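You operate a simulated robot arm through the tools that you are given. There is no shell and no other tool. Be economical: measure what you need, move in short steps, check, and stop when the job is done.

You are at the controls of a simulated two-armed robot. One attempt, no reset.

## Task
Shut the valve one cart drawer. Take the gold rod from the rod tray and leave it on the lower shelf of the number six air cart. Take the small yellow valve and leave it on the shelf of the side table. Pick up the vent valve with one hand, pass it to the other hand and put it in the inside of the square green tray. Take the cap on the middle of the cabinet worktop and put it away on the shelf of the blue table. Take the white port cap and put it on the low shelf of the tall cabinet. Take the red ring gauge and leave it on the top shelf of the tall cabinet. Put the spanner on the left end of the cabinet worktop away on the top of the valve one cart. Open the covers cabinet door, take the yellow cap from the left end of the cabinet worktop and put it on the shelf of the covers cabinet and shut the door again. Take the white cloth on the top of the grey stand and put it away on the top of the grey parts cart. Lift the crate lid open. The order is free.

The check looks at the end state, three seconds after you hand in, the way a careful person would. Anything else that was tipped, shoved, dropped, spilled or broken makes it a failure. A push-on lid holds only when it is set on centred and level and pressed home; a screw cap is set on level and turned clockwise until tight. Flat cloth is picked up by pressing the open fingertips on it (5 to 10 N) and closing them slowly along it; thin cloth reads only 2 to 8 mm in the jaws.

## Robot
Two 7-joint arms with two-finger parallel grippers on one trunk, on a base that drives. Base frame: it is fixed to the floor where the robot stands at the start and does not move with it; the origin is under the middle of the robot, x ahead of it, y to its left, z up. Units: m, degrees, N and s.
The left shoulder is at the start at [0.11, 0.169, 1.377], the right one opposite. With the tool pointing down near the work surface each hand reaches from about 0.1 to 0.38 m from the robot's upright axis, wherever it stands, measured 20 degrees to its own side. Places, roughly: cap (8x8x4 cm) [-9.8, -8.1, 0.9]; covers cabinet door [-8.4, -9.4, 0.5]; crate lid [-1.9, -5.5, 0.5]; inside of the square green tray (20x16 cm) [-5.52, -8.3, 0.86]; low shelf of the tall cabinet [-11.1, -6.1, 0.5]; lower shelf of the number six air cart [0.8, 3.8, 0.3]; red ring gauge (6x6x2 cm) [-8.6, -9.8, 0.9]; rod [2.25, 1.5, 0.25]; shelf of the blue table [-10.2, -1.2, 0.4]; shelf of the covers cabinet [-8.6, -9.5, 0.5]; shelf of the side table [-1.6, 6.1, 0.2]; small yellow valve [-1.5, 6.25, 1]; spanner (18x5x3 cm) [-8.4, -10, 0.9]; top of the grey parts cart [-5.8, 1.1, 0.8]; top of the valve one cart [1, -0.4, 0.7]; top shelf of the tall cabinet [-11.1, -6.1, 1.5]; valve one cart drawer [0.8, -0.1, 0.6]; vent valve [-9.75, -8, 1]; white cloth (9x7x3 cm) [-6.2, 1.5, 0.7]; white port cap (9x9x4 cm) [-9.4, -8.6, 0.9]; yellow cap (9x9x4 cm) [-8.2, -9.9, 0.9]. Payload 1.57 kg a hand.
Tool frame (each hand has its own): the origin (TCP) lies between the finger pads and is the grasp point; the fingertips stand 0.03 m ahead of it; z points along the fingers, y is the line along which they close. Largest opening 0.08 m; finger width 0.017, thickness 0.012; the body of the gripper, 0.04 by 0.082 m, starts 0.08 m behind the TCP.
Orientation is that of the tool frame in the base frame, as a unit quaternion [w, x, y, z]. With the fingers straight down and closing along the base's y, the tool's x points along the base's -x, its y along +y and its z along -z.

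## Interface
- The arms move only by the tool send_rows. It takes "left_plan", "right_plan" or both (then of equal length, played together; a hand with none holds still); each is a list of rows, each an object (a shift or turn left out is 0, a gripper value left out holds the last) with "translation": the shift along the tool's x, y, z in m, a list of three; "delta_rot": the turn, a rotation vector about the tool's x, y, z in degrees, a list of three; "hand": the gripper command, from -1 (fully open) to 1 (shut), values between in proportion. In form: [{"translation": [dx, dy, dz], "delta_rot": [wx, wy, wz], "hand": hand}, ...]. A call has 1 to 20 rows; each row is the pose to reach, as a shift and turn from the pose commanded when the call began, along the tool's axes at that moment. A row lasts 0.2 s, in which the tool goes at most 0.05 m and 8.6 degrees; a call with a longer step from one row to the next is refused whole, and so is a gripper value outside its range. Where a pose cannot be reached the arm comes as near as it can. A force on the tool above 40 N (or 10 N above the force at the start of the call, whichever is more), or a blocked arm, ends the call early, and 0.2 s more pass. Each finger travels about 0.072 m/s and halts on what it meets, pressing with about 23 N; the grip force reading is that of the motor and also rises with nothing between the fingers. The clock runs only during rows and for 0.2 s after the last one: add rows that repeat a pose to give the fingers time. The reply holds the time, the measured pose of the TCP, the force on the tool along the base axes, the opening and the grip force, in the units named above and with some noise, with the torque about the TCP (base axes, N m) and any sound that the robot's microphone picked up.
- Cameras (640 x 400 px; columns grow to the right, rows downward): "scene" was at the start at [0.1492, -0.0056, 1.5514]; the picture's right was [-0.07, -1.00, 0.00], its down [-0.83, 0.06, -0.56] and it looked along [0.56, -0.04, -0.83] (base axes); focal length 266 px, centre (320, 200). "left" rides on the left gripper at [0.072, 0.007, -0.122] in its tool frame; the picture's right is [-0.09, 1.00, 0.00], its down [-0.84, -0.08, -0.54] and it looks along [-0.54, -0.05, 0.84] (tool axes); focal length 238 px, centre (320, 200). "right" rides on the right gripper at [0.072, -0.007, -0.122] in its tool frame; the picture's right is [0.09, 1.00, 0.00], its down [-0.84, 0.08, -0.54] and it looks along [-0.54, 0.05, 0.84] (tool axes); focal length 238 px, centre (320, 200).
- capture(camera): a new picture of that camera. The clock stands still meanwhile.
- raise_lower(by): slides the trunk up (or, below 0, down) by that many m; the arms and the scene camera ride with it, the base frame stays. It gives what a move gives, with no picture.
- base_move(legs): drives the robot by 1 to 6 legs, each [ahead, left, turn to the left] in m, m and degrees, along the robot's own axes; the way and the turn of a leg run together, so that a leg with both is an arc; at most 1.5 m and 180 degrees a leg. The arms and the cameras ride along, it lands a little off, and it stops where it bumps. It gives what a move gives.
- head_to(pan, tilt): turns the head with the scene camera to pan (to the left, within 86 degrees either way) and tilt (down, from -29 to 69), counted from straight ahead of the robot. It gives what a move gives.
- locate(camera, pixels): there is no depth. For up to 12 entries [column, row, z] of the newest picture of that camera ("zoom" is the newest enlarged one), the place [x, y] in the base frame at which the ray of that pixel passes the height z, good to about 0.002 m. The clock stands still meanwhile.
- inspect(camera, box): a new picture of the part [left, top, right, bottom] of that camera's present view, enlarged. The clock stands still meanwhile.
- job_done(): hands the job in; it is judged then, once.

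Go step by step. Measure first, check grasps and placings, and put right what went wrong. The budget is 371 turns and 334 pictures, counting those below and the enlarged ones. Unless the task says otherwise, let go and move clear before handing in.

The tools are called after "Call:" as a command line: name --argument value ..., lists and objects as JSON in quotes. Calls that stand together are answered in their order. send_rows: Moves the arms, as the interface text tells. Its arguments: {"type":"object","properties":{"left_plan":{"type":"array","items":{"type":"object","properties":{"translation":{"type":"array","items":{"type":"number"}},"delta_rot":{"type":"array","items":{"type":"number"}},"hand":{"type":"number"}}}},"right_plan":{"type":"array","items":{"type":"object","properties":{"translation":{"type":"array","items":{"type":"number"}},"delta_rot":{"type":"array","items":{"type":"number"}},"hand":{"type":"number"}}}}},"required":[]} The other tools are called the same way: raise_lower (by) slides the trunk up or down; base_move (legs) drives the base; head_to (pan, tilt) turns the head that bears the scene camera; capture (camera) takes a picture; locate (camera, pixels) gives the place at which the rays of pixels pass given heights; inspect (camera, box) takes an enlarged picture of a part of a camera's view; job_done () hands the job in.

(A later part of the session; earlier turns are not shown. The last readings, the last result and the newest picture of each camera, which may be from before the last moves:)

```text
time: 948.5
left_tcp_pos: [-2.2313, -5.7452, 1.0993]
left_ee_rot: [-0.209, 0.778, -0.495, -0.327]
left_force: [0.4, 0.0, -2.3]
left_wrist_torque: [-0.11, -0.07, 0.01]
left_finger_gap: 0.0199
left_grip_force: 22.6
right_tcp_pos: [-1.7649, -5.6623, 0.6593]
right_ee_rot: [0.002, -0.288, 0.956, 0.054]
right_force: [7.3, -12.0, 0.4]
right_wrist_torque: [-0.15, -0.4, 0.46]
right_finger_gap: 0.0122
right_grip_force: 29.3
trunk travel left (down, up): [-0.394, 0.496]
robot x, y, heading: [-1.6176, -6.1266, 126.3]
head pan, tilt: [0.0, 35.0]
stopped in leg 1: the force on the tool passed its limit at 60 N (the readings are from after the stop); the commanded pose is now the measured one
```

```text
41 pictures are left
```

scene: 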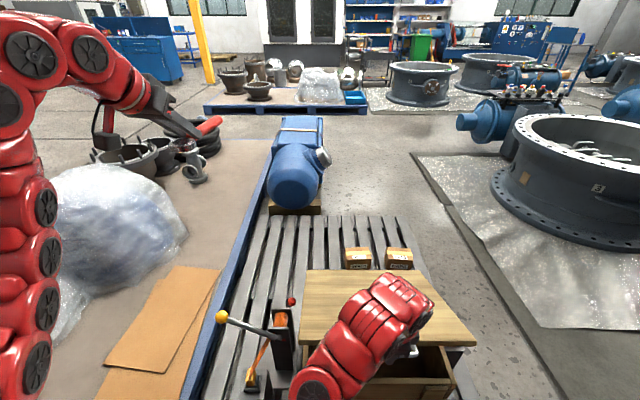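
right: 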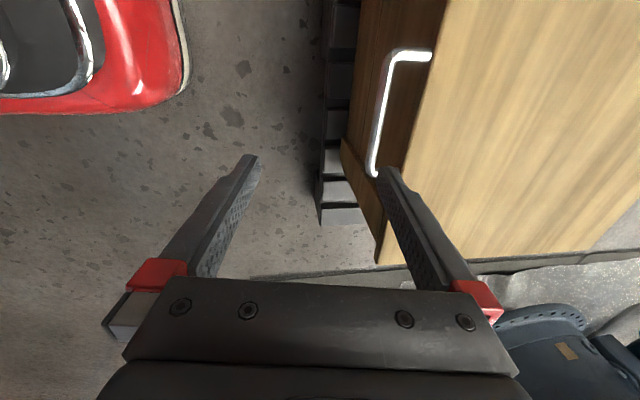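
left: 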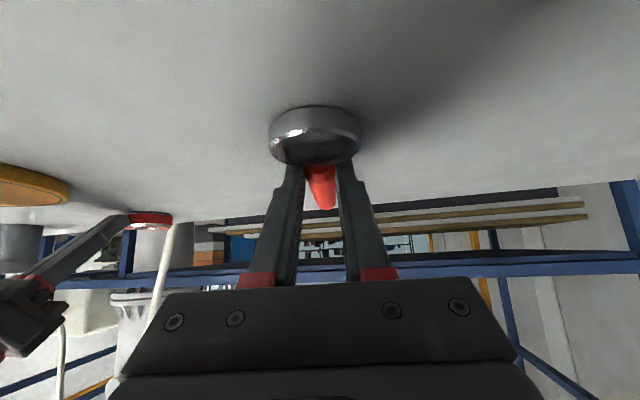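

Lid ≈27° open. Continue with steps matched to the arc slope.

Call:
raise_lower --by 0.022

Call:
base_move --legs '[[0.011, 0, 0]]'

Call:
raise_lower --by 0.022

Call:
base_move --legs '[[0.013, 0, 0]]'

Call:
raise_lower --by 0.022

Call:
base_move --legs '[[0.016, 0, 0]]'

Call:
raise_lower --by 0.02

Call:
base_move --legs '[[0.018, 0, 0]]'

Call:
raise_lower --by 0.02

Call:
base_move --legs '[[0.02, 0, 0]]'

Call:
raise_lower --by 0.02

Call:
base_move --legs '[[0.022, 0, 0]]'

```text
time: 949.1
left_tcp_pos: [-2.2328, -5.7416, 1.1194]
left_ee_rot: [-0.208, 0.778, -0.495, -0.326]
left_force: [0.1, -0.1, -2.1]
left_wrist_torque: [-0.09, -0.06, 0.0]
left_finger_gap: 0.0201
left_grip_force: 23.0
right_tcp_pos: [-1.7714, -5.6546, 0.682]
right_ee_rot: [0.0, -0.291, 0.955, 0.06]
right_force: [-11.7, 21.8, -16.6]
right_wrist_torque: [0.64, -0.11, 0.48]
right_finger_gap: 0.0123
right_grip_force: 29.4
trunk travel left (down, up): [-0.416, 0.474]
robot x, y, heading: [-1.6192, -6.1285, 126.2]
head pan, tilt: [0.0, 35.0]
stopped: the force on the tool passed its limit at 50 N (the readings are from after the stop); the commanded pose is now the measured one
```

```text
time: 950.0
left_tcp_pos: [-2.2378, -5.7368, 1.1212]
left_ee_rot: [-0.209, 0.778, -0.496, -0.325]
left_force: [0.0, 0.4, -2.4]
left_wrist_torque: [-0.1, -0.01, 0.0]
left_finger_gap: 0.0199
left_grip_force: 23.7
right_tcp_pos: [-1.7714, -5.6543, 0.6812]
right_ee_rot: [0.003, -0.287, 0.957, 0.049]
right_force: [7.0, -8.8, -0.4]
right_wrist_torque: [-0.29, -0.29, 0.5]
right_finger_gap: 0.0125
right_grip_force: 29.7
trunk travel left (down, up): [-0.416, 0.474]
robot x, y, heading: [-1.6235, -6.1216, 126.2]
head pan, tilt: [0.0, 35.0]
stopped in leg 1: the force on the tool passed its limit at 44 N (the readings are from after the stop); the commanded pose is now the measured one
```

```text
time: 950.7
left_tcp_pos: [-2.2388, -5.7325, 1.1405]
left_ee_rot: [-0.208, 0.779, -0.495, -0.324]
left_force: [0.3, -0.2, -2.7]
left_wrist_torque: [-0.11, -0.08, 0.0]
left_finger_gap: 0.0199
left_grip_force: 22.8
right_tcp_pos: [-1.7732, -5.6526, 0.7017]
right_ee_rot: [0.004, -0.285, 0.957, 0.047]
right_force: [-0.2, 0.1, -1.3]
right_wrist_torque: [-0.07, 0.04, 0.01]
right_finger_gap: 0.0
right_grip_force: 9.0
trunk travel left (down, up): [-0.438, 0.452]
robot x, y, heading: [-1.6257, -6.1195, 126.1]
head pan, tilt: [0.0, 35.0]
```

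```text
time: 951.5
left_tcp_pos: [-2.2464, -5.7241, 1.1426]
left_ee_rot: [-0.208, 0.778, -0.494, -0.326]
left_force: [-0.3, -0.6, -2.9]
left_wrist_torque: [-0.09, 0.0, -0.01]
left_finger_gap: 0.0199
left_grip_force: 23.4
right_tcp_pos: [-1.7796, -5.6432, 0.7034]
right_ee_rot: [0.003, -0.287, 0.956, 0.05]
right_force: [0.0, 0.2, 0.7]
right_wrist_torque: [0.0, -0.02, 0.0]
right_finger_gap: 0.0
right_grip_force: 21.2
trunk travel left (down, up): [-0.438, 0.452]
robot x, y, heading: [-1.6337, -6.1096, 126.3]
head pan, tilt: [0.0, 35.0]
```

```text
time: 952.2
left_tcp_pos: [-2.2457, -5.7256, 1.1641]
left_ee_rot: [-0.209, 0.778, -0.495, -0.325]
left_force: [-0.4, 0.1, -1.8]
left_wrist_torque: [-0.09, -0.03, 0.02]
left_finger_gap: 0.0198
left_grip_force: 23.0
right_tcp_pos: [-1.7788, -5.6427, 0.7248]
right_ee_rot: [0.003, -0.287, 0.957, 0.051]
right_force: [-0.1, 0.6, -0.2]
right_wrist_torque: [-0.03, -0.02, 0.0]
right_finger_gap: 0.0001
right_grip_force: 21.5
trunk travel left (down, up): [-0.46, 0.43]
robot x, y, heading: [-1.6324, -6.1117, 126.3]
head pan, tilt: [0.0, 35.0]
```

```text
time: 952.9
left_tcp_pos: [-2.2552, -5.7122, 1.1636]
left_ee_rot: [-0.209, 0.778, -0.495, -0.325]
left_force: [-0.1, 0.5, -1.5]
left_wrist_torque: [-0.09, -0.06, 0.02]
left_finger_gap: 0.0198
left_grip_force: 22.6
right_tcp_pos: [-1.7906, -5.6303, 0.7246]
right_ee_rot: [0.002, -0.287, 0.957, 0.05]
right_force: [-1.1, 0.1, -0.5]
right_wrist_torque: [0.0, -0.02, -0.01]
right_finger_gap: 0.0
right_grip_force: 21.3
trunk travel left (down, up): [-0.46, 0.43]
robot x, y, heading: [-1.6389, -6.0991, 126.3]
head pan, tilt: [0.0, 35.0]
```

```text
time: 953.6
left_tcp_pos: [-2.2551, -5.7132, 1.1842]
left_ee_rot: [-0.209, 0.778, -0.495, -0.326]
left_force: [0.3, 0.5, -2.2]
left_wrist_torque: [-0.08, -0.06, -0.04]
left_finger_gap: 0.0197
left_grip_force: 23.1
right_tcp_pos: [-1.7898, -5.6312, 0.7454]
right_ee_rot: [0.003, -0.287, 0.957, 0.051]
right_force: [0.0, -1.3, 0.0]
right_wrist_torque: [0.0, 0.04, -0.02]
right_finger_gap: 0.0
right_grip_force: 21.0
trunk travel left (down, up): [-0.48, 0.41]
robot x, y, heading: [-1.6415, -6.0977, 126.3]
head pan, tilt: [0.0, 35.0]
```

```text
time: 954.4
left_tcp_pos: [-2.2651, -5.6985, 1.1844]
left_ee_rot: [-0.208, 0.778, -0.495, -0.326]
left_force: [-0.2, -0.1, -2.2]
left_wrist_torque: [-0.14, -0.08, -0.04]
left_finger_gap: 0.0199
left_grip_force: 23.5
right_tcp_pos: [-1.8003, -5.6161, 0.7444]
right_ee_rot: [0.004, -0.287, 0.956, 0.051]
right_force: [-1.4, 0.0, -0.7]
right_wrist_torque: [-0.04, -0.01, 0.01]
right_finger_gap: 0.0
right_grip_force: 21.3
trunk travel left (down, up): [-0.48, 0.41]
robot x, y, heading: [-1.6518, -6.0853, 126.3]
head pan, tilt: [0.0, 35.0]
```

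```text
time: 955.0
left_tcp_pos: [-2.2661, -5.6969, 1.2051]
left_ee_rot: [-0.209, 0.778, -0.495, -0.325]
left_force: [-0.5, 0.2, -1.8]
left_wrist_torque: [-0.1, -0.03, 0.01]
left_finger_gap: 0.0198
left_grip_force: 23.2
right_tcp_pos: [-1.7995, -5.6168, 0.7646]
right_ee_rot: [0.004, -0.287, 0.957, 0.05]
right_force: [-0.3, 0.1, -0.5]
right_wrist_torque: [0.01, -0.01, 0.04]
right_finger_gap: 0.0
right_grip_force: 21.5
trunk travel left (down, up): [-0.5, 0.39]
robot x, y, heading: [-1.6523, -6.0796, 126.1]
head pan, tilt: [0.0, 35.0]
```

```text
time: 955.8
left_tcp_pos: [-2.2771, -5.6819, 1.2045]
left_ee_rot: [-0.208, 0.778, -0.495, -0.326]
left_force: [-0.3, 0.4, -2.8]
left_wrist_torque: [-0.08, -0.02, 0.01]
left_finger_gap: 0.0198
left_grip_force: 23.0
right_tcp_pos: [-1.8111, -5.6, 0.7639]
right_ee_rot: [0.003, -0.287, 0.957, 0.05]
right_force: [-0.1, -0.2, -0.2]
right_wrist_torque: [-0.03, -0.02, -0.02]
right_finger_gap: 0.0002
right_grip_force: 21.5
trunk travel left (down, up): [-0.5, 0.39]
robot x, y, heading: [-1.6615, -6.0679, 126.5]
head pan, tilt: [0.0, 35.0]
```

```text
time: 956.5
left_tcp_pos: [-2.2776, -5.6822, 1.2247]
left_ee_rot: [-0.208, 0.779, -0.494, -0.326]
left_force: [0.5, 0.0, -1.8]
left_wrist_torque: [-0.1, -0.05, 0.0]
left_finger_gap: 0.0199
left_grip_force: 23.0
right_tcp_pos: [-1.812, -5.6006, 0.785]
right_ee_rot: [0.003, -0.287, 0.957, 0.051]
right_force: [-1.7, 0.1, -0.5]
right_wrist_torque: [0.03, 0.01, -0.03]
right_finger_gap: 0.0001
right_grip_force: 21.2
trunk travel left (down, up): [-0.52, 0.37]
robot x, y, heading: [-1.6665, -6.0643, 126.4]
head pan, tilt: [0.0, 35.0]
```

```text
time: 957.3
left_tcp_pos: [-2.2891, -5.6663, 1.2257]
left_ee_rot: [-0.208, 0.779, -0.494, -0.326]
left_force: [0.0, -0.7, -2.5]
left_wrist_torque: [-0.07, -0.04, -0.01]
left_finger_gap: 0.0198
left_grip_force: 22.9
right_tcp_pos: [-1.8238, -5.5839, 0.7849]
right_ee_rot: [0.003, -0.286, 0.957, 0.05]
right_force: [-0.1, -0.2, 0.2]
right_wrist_torque: [0.02, -0.02, 0.02]
right_finger_gap: 0.0002
right_grip_force: 21.2
trunk travel left (down, up): [-0.52, 0.37]
robot x, y, heading: [-1.6742, -6.0529, 126.5]
head pan, tilt: [0.0, 35.0]
```

The bar slipped out of the jaws midway. See whether the lid stayed up.

Call:
capture --camera "scene"

Call:
capture --camera "right"

```text
40 pictures are left
```

scene: 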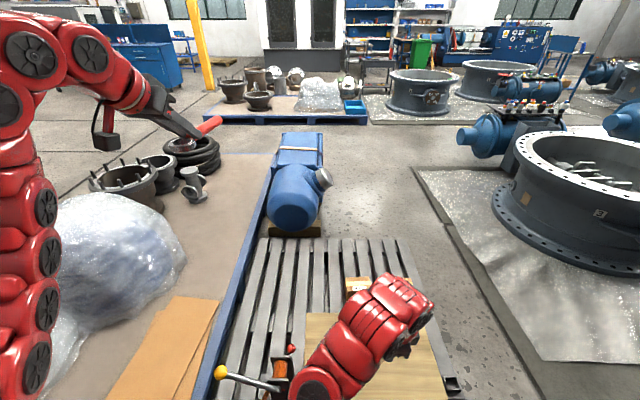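

```text
39 pictures are left
```

right: 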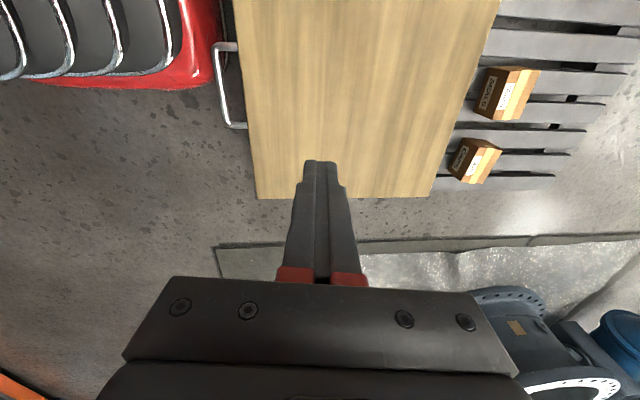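

Lid fell shut again. New approach: stand 0.2 m further back so the arm is in a comfortable zone, re-grip the bar, and let the hand pitch forward with the lid as it swings. Reposition.

Call:
base_move --legs '[[-0.35, 0, 0]]'

Call:
raise_lower --by -0.2

Call:
send_rows --right_plan '[{"translation": [0, 0.04, 0], "delta_rot": [2, 0, 0], "hand": 0.35}, {"translation": [0, 0.08, 0], "delta_rot": [4, 0, 0]}, {"translation": [0, 0.12, 0], "delta_rot": [5.8, 0, 0]}, {"translation": [0, 0.16, 0], "delta_rot": [5.8, 0, 0]}, {"translation": [0, 0.2, 0], "delta_rot": [5.8, 0, 0]}, {"translation": [0, 0.2, 0], "delta_rot": [5.8, 0, 0]}]'

Call:
inspect --camera "right" --box '[220, 60, 440, 260]'

```text
time: 959.6
left_tcp_pos: [-2.0825, -5.9495, 1.226]
left_ee_rot: [-0.208, 0.779, -0.493, -0.326]
left_force: [-0.7, -0.8, -2.5]
left_wrist_torque: [-0.06, -0.07, 0.0]
left_finger_gap: 0.0196
left_grip_force: 23.4
right_tcp_pos: [-1.6191, -5.8653, 0.7847]
right_ee_rot: [0.003, -0.289, 0.956, 0.05]
right_force: [0.1, -0.5, 0.6]
right_wrist_torque: [0.01, -0.01, -0.02]
right_finger_gap: 0.0
right_grip_force: 21.3
trunk travel left (down, up): [-0.52, 0.37]
robot x, y, heading: [-1.4703, -6.3318, 126.5]
head pan, tilt: [0.0, 35.0]
```

```text
time: 961.8
left_tcp_pos: [-2.0838, -5.9494, 1.0248]
left_ee_rot: [-0.209, 0.779, -0.493, -0.327]
left_force: [0.6, 0.4, -2.1]
left_wrist_torque: [-0.1, -0.02, 0.01]
left_finger_gap: 0.0198
left_grip_force: 23.2
right_tcp_pos: [-1.6175, -5.8653, 0.5843]
right_ee_rot: [0.003, -0.289, 0.956, 0.05]
right_force: [-0.4, -0.2, 0.9]
right_wrist_torque: [-0.01, -0.02, -0.06]
right_finger_gap: 0.0
right_grip_force: 21.4
trunk travel left (down, up): [-0.32, 0.57]
robot x, y, heading: [-1.4669, -6.3318, 126.7]
head pan, tilt: [0.0, 35.0]
```

```text
time: 963.4
left_tcp_pos: [-2.0839, -5.9487, 1.0241]
left_ee_rot: [-0.207, 0.78, -0.493, -0.326]
left_force: [0.1, 0.6, -1.6]
left_wrist_torque: [-0.11, -0.02, -0.03]
left_finger_gap: 0.0202
left_grip_force: 23.3
right_tcp_pos: [-1.7507, -5.6866, 0.6342]
right_ee_rot: [-0.061, -0.255, 0.964, 0.05]
right_force: [0.0, -0.2, 0.4]
right_wrist_torque: [-0.02, 0.03, -0.01]
right_finger_gap: 0.026
right_grip_force: 0.1
right hand out of reach, approached as far as the arm can: row 1, 2, 3, 4
trunk travel left (down, up): [-0.32, 0.57]
robot x, y, heading: [-1.4701, -6.3298, 126.7]
head pan, tilt: [0.0, 35.0]
stopped in row 6 (right hand): the arm was blocked; the commanded pose is now the measured one
```

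```text
2.00 times, centred on (330, 160) of right
```

zoom: 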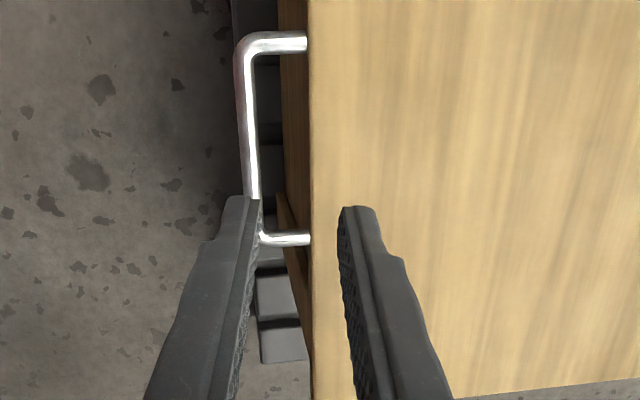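

Nearly aligned (the descent will bring the bar between the fingers). Lower 0.14 m and check.

Call:
raise_lower --by -0.135

Call:
inspect --camera "right" --box '[220, 60, 440, 260]'

```text
time: 965.0
left_tcp_pos: [-2.0841, -5.9503, 0.8888]
left_ee_rot: [-0.208, 0.78, -0.492, -0.326]
left_force: [-0.4, -0.9, -1.3]
left_wrist_torque: [-0.13, -0.06, -0.01]
left_finger_gap: 0.0199
left_grip_force: 23.2
right_tcp_pos: [-1.751, -5.6871, 0.4997]
right_ee_rot: [-0.06, -0.255, 0.964, 0.049]
right_force: [0.1, 0.0, -0.3]
right_wrist_torque: [0.0, 0.02, 0.01]
right_finger_gap: 0.0261
right_grip_force: 0.1
trunk travel left (down, up): [-0.185, 0.705]
robot x, y, heading: [-1.4702, -6.3287, 126.6]
head pan, tilt: [0.0, 35.0]
```

```text
2.00 times, centred on (330, 160) of right
```

zoom: 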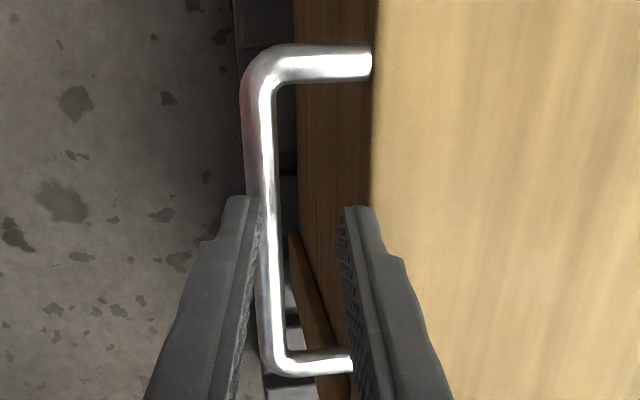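

Bar is between the fingers. Shift back 7 mm, lower 2 cm and grip, then try the arm arc with hand rotation for the first 20°.

Call:
base_move --legs '[[-0.008, 0, 0]]'

Call:
raise_lower --by -0.024

Call:
send_rows --right_plan '[{"hand": 0.6}, {"hand": 0.75}, {"hand": 1}]'

Call:
send_rows --right_plan '[{"translation": [0, 0.006, -0.028], "delta_rot": [-4, 0, 0]}, {"translation": [0, 0.0135, -0.0555], "delta_rot": [-8, 0, 0]}, {"translation": [0, 0.0225, -0.0825], "delta_rot": [-12, 0, 0]}, {"translation": [0, 0.0335, -0.109], "delta_rot": [-16, 0, 0]}, {"translation": [0, 0.046, -0.1345], "delta_rot": [-20, 0, 0]}]'

Call:
capture --camera "scene"

```text
time: 965.7
left_tcp_pos: [-2.0788, -5.9564, 0.8891]
left_ee_rot: [-0.207, 0.78, -0.491, -0.327]
left_force: [0.4, -0.1, -1.8]
left_wrist_torque: [-0.07, -0.07, -0.01]
left_finger_gap: 0.0197
left_grip_force: 23.0
right_tcp_pos: [-1.7467, -5.6934, 0.5004]
right_ee_rot: [-0.06, -0.255, 0.964, 0.049]
right_force: [0.0, -0.3, 0.0]
right_wrist_torque: [0.02, -0.01, -0.03]
right_finger_gap: 0.0262
right_grip_force: 0.1
trunk travel left (down, up): [-0.185, 0.705]
robot x, y, heading: [-1.4688, -6.3353, 126.6]
head pan, tilt: [0.0, 35.0]
```

```text
time: 966.4
left_tcp_pos: [-2.0796, -5.9569, 0.8655]
left_ee_rot: [-0.208, 0.78, -0.493, -0.326]
left_force: [-0.1, 0.1, -2.0]
left_wrist_torque: [-0.12, -0.05, 0.02]
left_finger_gap: 0.0196
left_grip_force: 22.3
right_tcp_pos: [-1.7453, -5.6934, 0.4761]
right_ee_rot: [-0.059, -0.256, 0.964, 0.05]
right_force: [-0.1, 0.3, -0.4]
right_wrist_torque: [0.01, 0.0, -0.01]
right_finger_gap: 0.0261
right_grip_force: 0.0
trunk travel left (down, up): [-0.161, 0.729]
robot x, y, heading: [-1.4635, -6.3368, 126.4]
head pan, tilt: [0.0, 35.0]
```

```text
time: 967.2
left_tcp_pos: [-2.0779, -5.9575, 0.8663]
left_ee_rot: [-0.208, 0.78, -0.492, -0.327]
left_force: [-0.7, 0.2, -2.9]
left_wrist_torque: [-0.14, -0.06, 0.0]
left_finger_gap: 0.02
left_grip_force: 23.1
right_tcp_pos: [-1.7449, -5.6952, 0.4768]
right_ee_rot: [-0.059, -0.256, 0.964, 0.047]
right_force: [11.3, -16.2, -2.8]
right_wrist_torque: [-0.19, -0.27, 0.44]
right_finger_gap: 0.0139
right_grip_force: 30.2
trunk travel left (down, up): [-0.161, 0.729]
robot x, y, heading: [-1.4603, -6.3358, 126.5]
head pan, tilt: [0.0, 35.0]
```

```text
time: 967.6
left_tcp_pos: [-2.0787, -5.9557, 0.8644]
left_ee_rot: [-0.208, 0.78, -0.493, -0.325]
left_force: [0.3, 0.6, -1.9]
left_wrist_torque: [-0.1, -0.07, -0.02]
left_finger_gap: 0.0199
left_grip_force: 23.6
right_tcp_pos: [-1.7456, -5.6948, 0.4927]
right_ee_rot: [-0.064, -0.257, 0.962, 0.065]
right_force: [4.4, -4.4, -5.7]
right_wrist_torque: [0.26, -0.44, 0.5]
right_finger_gap: 0.0133
right_grip_force: 30.2
trunk travel left (down, up): [-0.161, 0.729]
robot x, y, heading: [-1.4642, -6.3393, 126.6]
head pan, tilt: [0.0, 35.0]
stopped in row 1 (right hand): the force on the tool passed its limit at 44 N (the readings are from after the stop); the commanded pose is now the measured one
```

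```text
36 pictures are left
```

scene: 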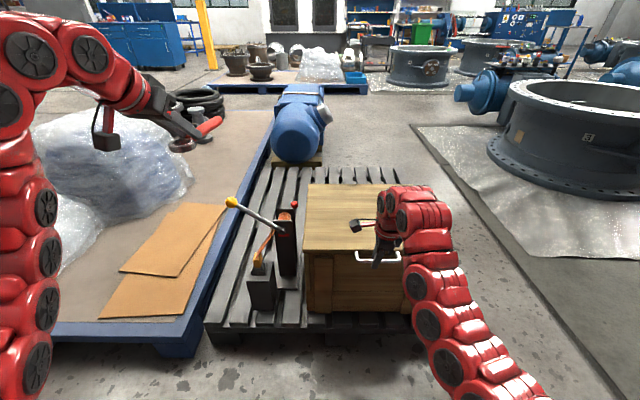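

The arm is now in a good posture; the stop was from moving too fast. Swing slowly (1.2° per row) with the hand pitching along, to ≈26°.

Call:
send_rows --right_plan '[{"translation": [0.0008, 0.0018, -0.0084], "delta_rot": [-1.2, 0, 0]}, {"translation": [0.0017, 0.0038, -0.0166], "delta_rot": [-2.4, 0, 0]}, {"translation": [0.0025, 0.0058, -0.025], "delta_rot": [-3.6, 0, 0]}, {"translation": [0.0034, 0.0081, -0.0331], "delta_rot": [-4.8, 0, 0]}, {"translation": [0.0043, 0.0107, -0.0414], "delta_rot": [-6, 0, 0]}, {"translation": [0.0052, 0.0133, -0.0494], "delta_rot": [-7.2, 0, 0]}, {"translation": [0.0061, 0.0161, -0.0576], "delta_rot": [-8.4, 0, 0]}, {"translation": [0.007, 0.0191, -0.0655], "delta_rot": [-9.6, 0, 0]}, {"translation": [0.008, 0.0222, -0.0735], "delta_rot": [-10.8, 0, 0]}, {"translation": [0.009, 0.0256, -0.0813], "delta_rot": [-12, 0, 0]}, {"translation": [0.0099, 0.029, -0.0891], "delta_rot": [-13.2, 0, 0]}, {"translation": [0.0109, 0.0327, -0.0968], "delta_rot": [-14.4, 0, 0]}, {"translation": [0.012, 0.0364, -0.1045], "delta_rot": [-15.6, 0, 0]}, {"translation": [0.013, 0.0404, -0.112], "delta_rot": [-16.8, 0, 0]}, {"translation": [0.014, 0.0445, -0.1195], "delta_rot": [-18, 0, 0]}, {"translation": [0.015, 0.0488, -0.1268], "delta_rot": [-19.2, 0, 0]}, {"translation": [0.0161, 0.0532, -0.1342], "delta_rot": [-20.4, 0, 0]}, {"translation": [0.0172, 0.0578, -0.1413], "delta_rot": [-21.6, 0, 0]}, {"translation": [0.0183, 0.0625, -0.1484], "delta_rot": [-22.8, 0, 0]}, {"translation": [0.0194, 0.0674, -0.1554], "delta_rot": [-24, 0, 0]}]'

```text
time: 968.4
left_tcp_pos: [-2.0784, -5.956, 0.8645]
left_ee_rot: [-0.208, 0.78, -0.493, -0.325]
left_force: [0.4, 0.4, -1.2]
left_wrist_torque: [-0.13, -0.08, 0.0]
left_finger_gap: 0.0198
left_grip_force: 23.5
right_tcp_pos: [-1.7464, -5.6943, 0.5147]
right_ee_rot: [-0.069, -0.256, 0.96, 0.086]
right_force: [6.0, -6.9, -5.2]
right_wrist_torque: [0.04, -0.5, 0.48]
right_finger_gap: 0.0131
right_grip_force: 30.3
right hand out of reach, approached as far as the arm can: row 3
trunk travel left (down, up): [-0.161, 0.729]
robot x, y, heading: [-1.4634, -6.3379, 126.4]
head pan, tilt: [0.0, 35.0]
stopped in row 3 (right hand): the force on the tool passed its limit at 45 N (the readings are from after the stop); the commanded pose is now the measured one
```

The wrist is at a limit for rotating. Instead lift with the trunk in small steps and feed the forward part with fine arm shifts (more precise than the base).

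Call:
raise_lower --by 0.022

Call:
send_rows --right_plan '[{"translation": [0, 0.004, 0]}]'

Call:
raise_lower --by 0.022

Call:
send_rows --right_plan '[{"translation": [0, 0.005, 0]}]'

Call:
raise_lower --by 0.022

Call:
send_rows --right_plan '[{"translation": [0, 0.006, 0]}]'

Call:
raise_lower --by 0.022

Call:
send_rows --right_plan '[{"translation": [0, 0.008, 0]}]'

Call:
raise_lower --by 0.022

Call:
send_rows --right_plan '[{"translation": [0, 0.01, 0]}]'

```text
time: 969.1
left_tcp_pos: [-2.0784, -5.955, 0.8865]
left_ee_rot: [-0.208, 0.779, -0.494, -0.325]
left_force: [1.0, 0.6, -1.8]
left_wrist_torque: [-0.13, -0.04, 0.0]
left_finger_gap: 0.0197
left_grip_force: 23.3
right_tcp_pos: [-1.7475, -5.6937, 0.5381]
right_ee_rot: [-0.07, -0.255, 0.96, 0.09]
right_force: [-3.8, 8.1, -6.1]
right_wrist_torque: [0.12, 0.11, 0.58]
right_finger_gap: 0.0134
right_grip_force: 29.8
trunk travel left (down, up): [-0.183, 0.707]
robot x, y, heading: [-1.4613, -6.3381, 126.5]
head pan, tilt: [0.0, 35.0]
```

```text
time: 969.5
left_tcp_pos: [-2.0772, -5.9575, 0.8886]
left_ee_rot: [-0.209, 0.779, -0.494, -0.326]
left_force: [-0.5, 0.3, -1.8]
left_wrist_torque: [-0.1, -0.08, 0.02]
left_finger_gap: 0.0199
left_grip_force: 23.5
right_tcp_pos: [-1.7467, -5.6918, 0.5388]
right_ee_rot: [-0.07, -0.256, 0.96, 0.087]
right_force: [13.2, -19.0, -3.3]
right_wrist_torque: [0.01, -0.7, 0.51]
right_finger_gap: 0.0134
right_grip_force: 30.0
trunk travel left (down, up): [-0.183, 0.707]
robot x, y, heading: [-1.4644, -6.336, 126.4]
head pan, tilt: [0.0, 35.0]
```

```text
time: 970.2
left_tcp_pos: [-2.08, -5.9559, 0.9092]
left_ee_rot: [-0.207, 0.78, -0.492, -0.326]
left_force: [-0.4, -0.2, -2.8]
left_wrist_torque: [-0.08, -0.04, -0.01]
left_finger_gap: 0.0199
left_grip_force: 22.6
right_tcp_pos: [-1.7487, -5.6908, 0.5619]
right_ee_rot: [-0.071, -0.256, 0.96, 0.09]
right_force: [-1.0, -2.3, -4.8]
right_wrist_torque: [0.1, 0.12, 0.59]
right_finger_gap: 0.0135
right_grip_force: 30.1
trunk travel left (down, up): [-0.205, 0.685]
robot x, y, heading: [-1.4619, -6.3383, 126.3]
head pan, tilt: [0.0, 35.0]
```

```text
time: 970.6
left_tcp_pos: [-2.0778, -5.9575, 0.9108]
left_ee_rot: [-0.209, 0.779, -0.492, -0.327]
left_force: [-0.7, 0.9, -2.1]
left_wrist_torque: [-0.11, -0.05, -0.02]
left_finger_gap: 0.0199
left_grip_force: 23.2
right_tcp_pos: [-1.7497, -5.6901, 0.5627]
right_ee_rot: [-0.07, -0.257, 0.96, 0.088]
right_force: [16.3, -27.6, 0.5]
right_wrist_torque: [-0.24, -0.59, 0.54]
right_finger_gap: 0.0135
right_grip_force: 30.7
trunk travel left (down, up): [-0.205, 0.685]
robot x, y, heading: [-1.4693, -6.3398, 126.3]
head pan, tilt: [0.0, 35.0]
```

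```text
time: 971.2
left_tcp_pos: [-2.0796, -5.9564, 0.9317]
left_ee_rot: [-0.208, 0.78, -0.493, -0.325]
left_force: [-0.2, -0.7, -1.6]
left_wrist_torque: [-0.16, -0.05, 0.01]
left_finger_gap: 0.0198
left_grip_force: 23.1
right_tcp_pos: [-1.7528, -5.686, 0.5839]
right_ee_rot: [-0.071, -0.256, 0.96, 0.091]
right_force: [-4.9, -4.0, -4.4]
right_wrist_torque: [-0.01, 0.17, 0.6]
right_finger_gap: 0.0134
right_grip_force: 30.2
trunk travel left (down, up): [-0.227, 0.663]
robot x, y, heading: [-1.4655, -6.3377, 126.5]
head pan, tilt: [0.0, 35.0]
```

```text
time: 971.6
left_tcp_pos: [-2.0773, -5.9582, 0.9322]
left_ee_rot: [-0.209, 0.779, -0.493, -0.326]
left_force: [0.8, -0.5, -2.1]
left_wrist_torque: [-0.1, -0.06, 0.0]
left_finger_gap: 0.0199
left_grip_force: 23.0
right_tcp_pos: [-1.7527, -5.6848, 0.5875]
right_ee_rot: [-0.07, -0.257, 0.96, 0.088]
right_force: [13.6, -33.8, 4.5]
right_wrist_torque: [-0.41, -0.48, 0.52]
right_finger_gap: 0.0134
right_grip_force: 30.4
trunk travel left (down, up): [-0.227, 0.663]
robot x, y, heading: [-1.4632, -6.3384, 126.4]
head pan, tilt: [0.0, 35.0]
```

```text
time: 972.3
left_tcp_pos: [-2.0802, -5.9559, 0.9525]
left_ee_rot: [-0.208, 0.78, -0.493, -0.325]
left_force: [0.4, -0.4, -2.6]
left_wrist_torque: [-0.09, -0.06, 0.0]
left_finger_gap: 0.02
left_grip_force: 22.9
right_tcp_pos: [-1.757, -5.6797, 0.6075]
right_ee_rot: [-0.07, -0.256, 0.96, 0.091]
right_force: [-14.1, -3.4, -6.3]
right_wrist_torque: [-0.05, 0.3, 0.65]
right_finger_gap: 0.0135
right_grip_force: 30.3
trunk travel left (down, up): [-0.249, 0.641]
robot x, y, heading: [-1.4632, -6.341, 126.7]
head pan, tilt: [0.0, 35.0]
```

```text
time: 972.7
left_tcp_pos: [-2.0775, -5.9601, 0.9553]
left_ee_rot: [-0.209, 0.779, -0.493, -0.326]
left_force: [-0.8, 0.0, -2.3]
left_wrist_torque: [-0.07, -0.06, -0.01]
left_finger_gap: 0.02
left_grip_force: 22.8
right_tcp_pos: [-1.756, -5.6798, 0.6113]
right_ee_rot: [-0.071, -0.257, 0.96, 0.088]
right_force: [9.1, -40.1, 7.7]
right_wrist_torque: [-0.61, -0.26, 0.55]
right_finger_gap: 0.0136
right_grip_force: 29.5
trunk travel left (down, up): [-0.249, 0.641]
robot x, y, heading: [-1.4651, -6.3411, 126.6]
head pan, tilt: [0.0, 35.0]
```

```text
time: 973.4
left_tcp_pos: [-2.0811, -5.9556, 0.9737]
left_ee_rot: [-0.208, 0.78, -0.492, -0.325]
left_force: [0.2, 0.5, -1.4]
left_wrist_torque: [-0.1, -0.07, -0.03]
left_finger_gap: 0.0199
left_grip_force: 22.6
right_tcp_pos: [-1.7598, -5.6748, 0.6311]
right_ee_rot: [-0.07, -0.257, 0.96, 0.091]
right_force: [-20.8, -4.2, -6.9]
right_wrist_torque: [0.0, 0.34, 0.65]
right_finger_gap: 0.0135
right_grip_force: 30.0
trunk travel left (down, up): [-0.271, 0.619]
robot x, y, heading: [-1.465, -6.3411, 126.8]
head pan, tilt: [0.0, 35.0]
```

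```text
time: 974.0
left_tcp_pos: [-2.0762, -5.958, 0.9771]
left_ee_rot: [-0.209, 0.778, -0.494, -0.326]
left_force: [-0.5, -0.4, -2.0]
left_wrist_torque: [-0.08, -0.03, 0.01]
left_finger_gap: 0.0197
left_grip_force: 23.5
right_tcp_pos: [-1.7599, -5.6726, 0.6325]
right_ee_rot: [-0.07, -0.258, 0.96, 0.084]
right_force: [12.3, -18.1, 3.1]
right_wrist_torque: [-0.54, -0.08, 0.64]
right_finger_gap: 0.0137
right_grip_force: 30.2
trunk travel left (down, up): [-0.271, 0.619]
robot x, y, heading: [-1.463, -6.3361, 126.3]
head pan, tilt: [0.0, 35.0]
stopped in row 1 (right hand): the force on the tool passed its limit at 42 N (the readings are from after the stop); the commanded pose is now the measured one
```

This works smoothly (≈20°, effective radius ≈0.46 m). Continue with trunk steps and matching base steps.

Call:
raise_lower --by 0.022

Call:
base_move --legs '[[0.008, 0, 0]]'

Call:
raise_lower --by 0.022

Call:
base_move --legs '[[0.01, 0, 0]]'

Call:
raise_lower --by 0.022

Call:
base_move --legs '[[0.012, 0, 0]]'

Call:
raise_lower --by 0.022

Call:
base_move --legs '[[0.013, 0, 0]]'

Call:
raise_lower --by 0.022

Call:
base_move --legs '[[0.015, 0, 0]]'

Call:
capture --camera "scene"

```text
time: 974.6
left_tcp_pos: [-2.08, -5.954, 0.9939]
left_ee_rot: [-0.207, 0.78, -0.493, -0.324]
left_force: [0.7, 0.7, -1.9]
left_wrist_torque: [-0.1, -0.04, 0.01]
left_finger_gap: 0.0199
left_grip_force: 23.3
right_tcp_pos: [-1.7649, -5.6658, 0.6517]
right_ee_rot: [-0.071, -0.257, 0.96, 0.086]
right_force: [-21.4, 19.8, -16.8]
right_wrist_torque: [0.08, 0.48, 0.66]
right_finger_gap: 0.0132
right_grip_force: 30.6
trunk travel left (down, up): [-0.293, 0.597]
robot x, y, heading: [-1.464, -6.3369, 126.4]
head pan, tilt: [0.0, 35.0]
```

```text
time: 975.4
left_tcp_pos: [-2.0805, -5.9514, 0.9988]
left_ee_rot: [-0.208, 0.78, -0.493, -0.325]
left_force: [0.5, 0.1, -1.5]
left_wrist_torque: [-0.09, -0.09, 0.02]
left_finger_gap: 0.0199
left_grip_force: 23.1
right_tcp_pos: [-1.7667, -5.6662, 0.6544]
right_ee_rot: [-0.07, -0.258, 0.96, 0.085]
right_force: [6.2, -17.8, 2.4]
right_wrist_torque: [-0.55, 0.05, 0.7]
right_finger_gap: 0.0133
right_grip_force: 30.4
trunk travel left (down, up): [-0.293, 0.597]
robot x, y, heading: [-1.4663, -6.3346, 126.7]
head pan, tilt: [0.0, 35.0]
```

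```text
time: 976.0
left_tcp_pos: [-2.0847, -5.9477, 1.0158]
left_ee_rot: [-0.207, 0.78, -0.493, -0.324]
left_force: [-0.8, -0.2, -1.0]
left_wrist_torque: [-0.12, -0.07, 0.02]
left_finger_gap: 0.0197
left_grip_force: 22.8
right_tcp_pos: [-1.7674, -5.6622, 0.6725]
right_ee_rot: [-0.07, -0.257, 0.96, 0.084]
right_force: [-17.7, 22.8, -18.3]
right_wrist_torque: [0.36, 0.34, 0.57]
right_finger_gap: 0.0134
right_grip_force: 31.0
trunk travel left (down, up): [-0.315, 0.575]
robot x, y, heading: [-1.4664, -6.3335, 126.4]
head pan, tilt: [0.0, 35.0]
```

```text
time: 976.8
left_tcp_pos: [-2.086, -5.9449, 1.0224]
left_ee_rot: [-0.208, 0.779, -0.493, -0.326]
left_force: [0.4, -0.8, -1.3]
left_wrist_torque: [-0.09, -0.03, 0.01]
left_finger_gap: 0.02
left_grip_force: 23.1
right_tcp_pos: [-1.7692, -5.6583, 0.6784]
right_ee_rot: [-0.069, -0.257, 0.96, 0.085]
right_force: [18.1, -23.8, 8.2]
right_wrist_torque: [-0.79, -0.22, 0.69]
right_finger_gap: 0.0136
right_grip_force: 29.8
trunk travel left (down, up): [-0.315, 0.575]
robot x, y, heading: [-1.4713, -6.3269, 126.5]
head pan, tilt: [0.0, 35.0]
```

```text
time: 977.5
left_tcp_pos: [-2.0898, -5.9393, 1.0398]
left_ee_rot: [-0.208, 0.78, -0.494, -0.324]
left_force: [-0.4, 0.6, -2.0]
left_wrist_torque: [-0.12, -0.04, -0.05]
left_finger_gap: 0.02
left_grip_force: 23.3
right_tcp_pos: [-1.7724, -5.6545, 0.6937]
right_ee_rot: [-0.069, -0.257, 0.96, 0.083]
right_force: [-17.3, 21.0, -19.4]
right_wrist_torque: [0.49, 0.3, 0.5]
right_finger_gap: 0.0137
right_grip_force: 29.6
trunk travel left (down, up): [-0.337, 0.553]
robot x, y, heading: [-1.4732, -6.3249, 126.5]
head pan, tilt: [0.0, 35.0]
```

```text
time: 978.2
left_tcp_pos: [-2.0916, -5.9369, 1.0456]
left_ee_rot: [-0.208, 0.778, -0.493, -0.327]
left_force: [0.3, -1.0, -3.4]
left_wrist_torque: [-0.1, -0.04, 0.0]
left_finger_gap: 0.0197
left_grip_force: 23.3
right_tcp_pos: [-1.7754, -5.6513, 0.7014]
right_ee_rot: [-0.069, -0.258, 0.96, 0.084]
right_force: [24.7, -28.9, 15.8]
right_wrist_torque: [-0.95, -0.4, 0.7]
right_finger_gap: 0.0133
right_grip_force: 29.6
trunk travel left (down, up): [-0.337, 0.553]
robot x, y, heading: [-1.4845, -6.3149, 126.6]
head pan, tilt: [0.0, 35.0]
```

```text
time: 978.9
left_tcp_pos: [-2.0965, -5.93, 1.0601]
left_ee_rot: [-0.207, 0.78, -0.495, -0.323]
left_force: [0.6, -0.2, -2.7]
left_wrist_torque: [-0.11, -0.05, 0.03]
left_finger_gap: 0.02
left_grip_force: 23.2
right_tcp_pos: [-1.7782, -5.6461, 0.7167]
right_ee_rot: [-0.069, -0.258, 0.96, 0.081]
right_force: [-15.2, 19.0, -18.7]
right_wrist_torque: [0.46, 0.3, 0.55]
right_finger_gap: 0.0137
right_grip_force: 30.2
trunk travel left (down, up): [-0.359, 0.531]
robot x, y, heading: [-1.4819, -6.3173, 126.7]
head pan, tilt: [0.0, 35.0]
```

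```text
time: 979.7
left_tcp_pos: [-2.1007, -5.9215, 1.0632]
left_ee_rot: [-0.208, 0.779, -0.494, -0.326]
left_force: [-0.9, -0.2, -1.6]
left_wrist_torque: [-0.06, -0.07, -0.01]
left_finger_gap: 0.02
left_grip_force: 23.0
right_tcp_pos: [-1.7832, -5.6393, 0.7185]
right_ee_rot: [-0.069, -0.257, 0.96, 0.081]
right_force: [-0.1, 0.3, -0.7]
right_wrist_torque: [0.0, 0.0, 0.01]
right_finger_gap: 0.0
right_grip_force: 21.4
trunk travel left (down, up): [-0.359, 0.531]
robot x, y, heading: [-1.4839, -6.3052, 126.5]
head pan, tilt: [0.0, 35.0]
```

```text
time: 980.3
left_tcp_pos: [-2.1016, -5.922, 1.0857]
left_ee_rot: [-0.207, 0.78, -0.493, -0.326]
left_force: [0.1, 0.8, -1.7]
left_wrist_torque: [-0.13, -0.07, 0.02]
left_finger_gap: 0.0199
left_grip_force: 22.9
right_tcp_pos: [-1.7836, -5.6385, 0.7417]
right_ee_rot: [-0.069, -0.258, 0.96, 0.081]
right_force: [0.2, 0.2, -0.8]
right_wrist_torque: [0.0, -0.02, -0.05]
right_finger_gap: 0.0
right_grip_force: 21.3
trunk travel left (down, up): [-0.381, 0.509]
robot x, y, heading: [-1.4857, -6.3045, 126.5]
head pan, tilt: [0.0, 35.0]
```

```text
time: 981.1
left_tcp_pos: [-2.1104, -5.9105, 1.0857]
left_ee_rot: [-0.208, 0.779, -0.494, -0.325]
left_force: [0.2, 1.0, -1.9]
left_wrist_torque: [-0.1, -0.01, 0.01]
left_finger_gap: 0.0201
left_grip_force: 23.3
right_tcp_pos: [-1.7937, -5.6269, 0.7398]
right_ee_rot: [-0.069, -0.258, 0.96, 0.081]
right_force: [-0.8, -0.4, 0.3]
right_wrist_torque: [0.02, -0.01, -0.01]
right_finger_gap: 0.0001
right_grip_force: 21.0
trunk travel left (down, up): [-0.381, 0.509]
robot x, y, heading: [-1.4935, -6.2934, 126.5]
head pan, tilt: [0.0, 35.0]
```

```text
35 pictures are left
```

scene: 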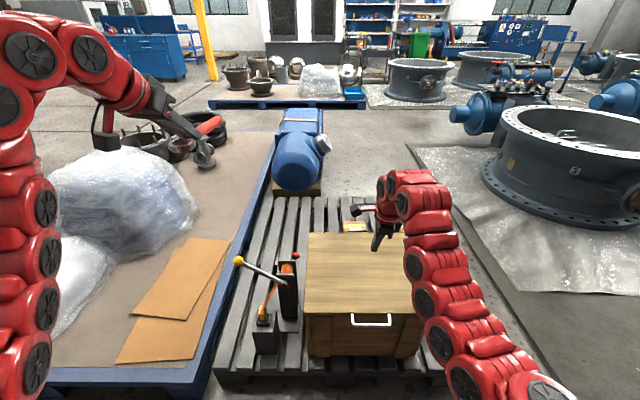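

It slips at ~30° because the lid's edge levers against my vertical finger. I'll pre-tilt the hand 42° forward so its usable range covers 0–75°. Test that posture in free air.

Call:
base_move --legs '[[-0.15, 0, 0]]'

Call:
send_rows --right_plan '[{"delta_rot": [-6, 0, 0], "hand": 0.35}, {"delta_rot": [-12, 0, 0]}, {"delta_rot": [-18, 0, 0]}, {"delta_rot": [-24, 0, 0]}, {"delta_rot": [-30, 0, 0]}, {"delta_rot": [-36, 0, 0]}, {"delta_rot": [-36, 0, 0]}]'

Call:
inspect --camera "right" --box '[160, 0, 480, 290]'

```text
time: 982.5
left_tcp_pos: [-2.0204, -6.0313, 1.0859]
left_ee_rot: [-0.208, 0.779, -0.494, -0.326]
left_force: [0.3, -0.5, -2.4]
left_wrist_torque: [-0.11, -0.02, 0.02]
left_finger_gap: 0.0197
left_grip_force: 23.3
right_tcp_pos: [-1.7033, -5.7481, 0.742]
right_ee_rot: [-0.07, -0.257, 0.96, 0.082]
right_force: [0.3, -0.6, 0.2]
right_wrist_torque: [-0.01, 0.02, -0.01]
right_finger_gap: 0.0
right_grip_force: 21.4
trunk travel left (down, up): [-0.381, 0.509]
robot x, y, heading: [-1.4046, -6.4167, 126.3]
head pan, tilt: [0.0, 35.0]
```

```text
time: 984.1
left_tcp_pos: [-2.021, -6.0321, 1.0848]
left_ee_rot: [-0.208, 0.779, -0.494, -0.326]
left_force: [0.3, 0.1, -2.2]
left_wrist_torque: [-0.1, -0.05, 0.0]
left_finger_gap: 0.0199
left_grip_force: 23.1
right_tcp_pos: [-1.7055, -5.7476, 0.7413]
right_ee_rot: [-0.146, -0.224, 0.888, 0.375]
right_force: [0.0, 0.5, -0.7]
right_wrist_torque: [0.03, 0.01, 0.0]
right_finger_gap: 0.0259
right_grip_force: 0.1
trunk travel left (down, up): [-0.381, 0.509]
robot x, y, heading: [-1.4105, -6.411, 126.2]
head pan, tilt: [0.0, 35.0]
```

```text
1.38 times, centred on (320, 145) of right
```

zoom: 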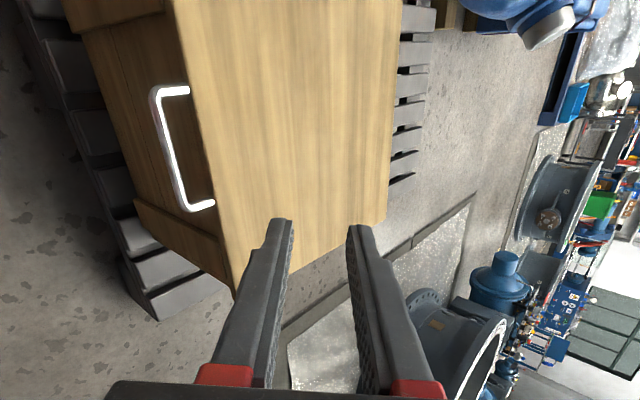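

That posture is reachable (47° forward). Lower the trunk 0.21 m to the pre-grasp point and check the alignment with the bar.

Call:
raise_lower --by -0.21

Call:
capture --camera "right"

```text
time: 986.3
left_tcp_pos: [-2.021, -6.0324, 0.8752]
left_ee_rot: [-0.207, 0.78, -0.494, -0.325]
left_force: [0.3, 0.9, -1.7]
left_wrist_torque: [-0.1, -0.06, 0.04]
left_finger_gap: 0.0201
left_grip_force: 22.7
right_tcp_pos: [-1.7045, -5.7477, 0.5313]
right_ee_rot: [-0.145, -0.224, 0.888, 0.374]
right_force: [0.3, 0.4, -0.6]
right_wrist_torque: [-0.01, -0.02, 0.01]
right_finger_gap: 0.0258
right_grip_force: 0.1
trunk travel left (down, up): [-0.171, 0.719]
robot x, y, heading: [-1.4081, -6.4148, 126.5]
head pan, tilt: [0.0, 35.0]
```

```text
33 pictures are left
```

right: 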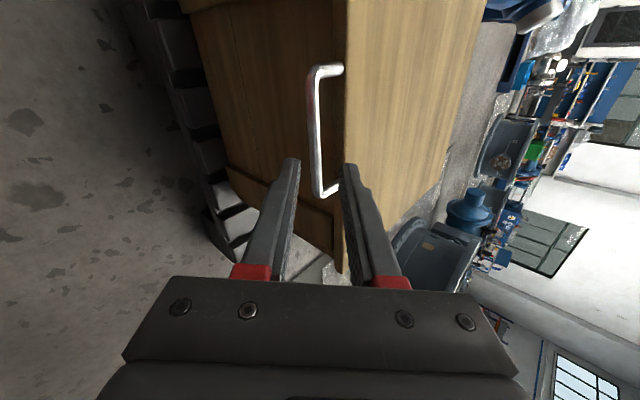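

Excellent alignment: the bar (col 315) lies between the fingers. Advance 7.8 cm along the fingers and grip.

Call:
send_rows --right_plan '[{"translation": [0, -0.002, 0.02]}, {"translation": [0, -0.004, 0.04]}, {"translation": [0, -0.004, 0.055]}, {"translation": [0, -0.004, 0.068]}, {"translation": [0, -0.004, 0.076]}, {"translation": [0, -0.004, 0.076]}]'

Call:
inspect --camera "right" --box '[220, 60, 440, 260]'

```text
time: 987.7
left_tcp_pos: [-2.0209, -6.0315, 0.8758]
left_ee_rot: [-0.208, 0.779, -0.494, -0.325]
left_force: [-0.6, 0.7, -1.3]
left_wrist_torque: [-0.09, -0.05, -0.01]
left_finger_gap: 0.0198
left_grip_force: 23.0
right_tcp_pos: [-1.7348, -5.7039, 0.477]
right_ee_rot: [-0.145, -0.224, 0.888, 0.374]
right_force: [0.6, -0.6, 0.2]
right_wrist_torque: [-0.01, 0.02, 0.01]
right_finger_gap: 0.0262
right_grip_force: 0.1
trunk travel left (down, up): [-0.171, 0.719]
robot x, y, heading: [-1.4035, -6.4134, 126.4]
head pan, tilt: [0.0, 35.0]
```

```text
2.00 times, centred on (330, 160) of right
```

zoom: 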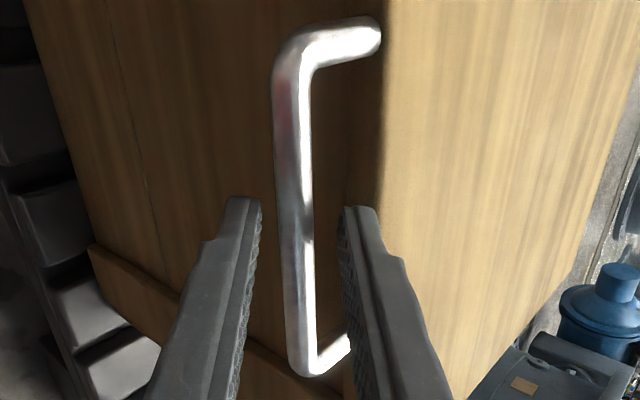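

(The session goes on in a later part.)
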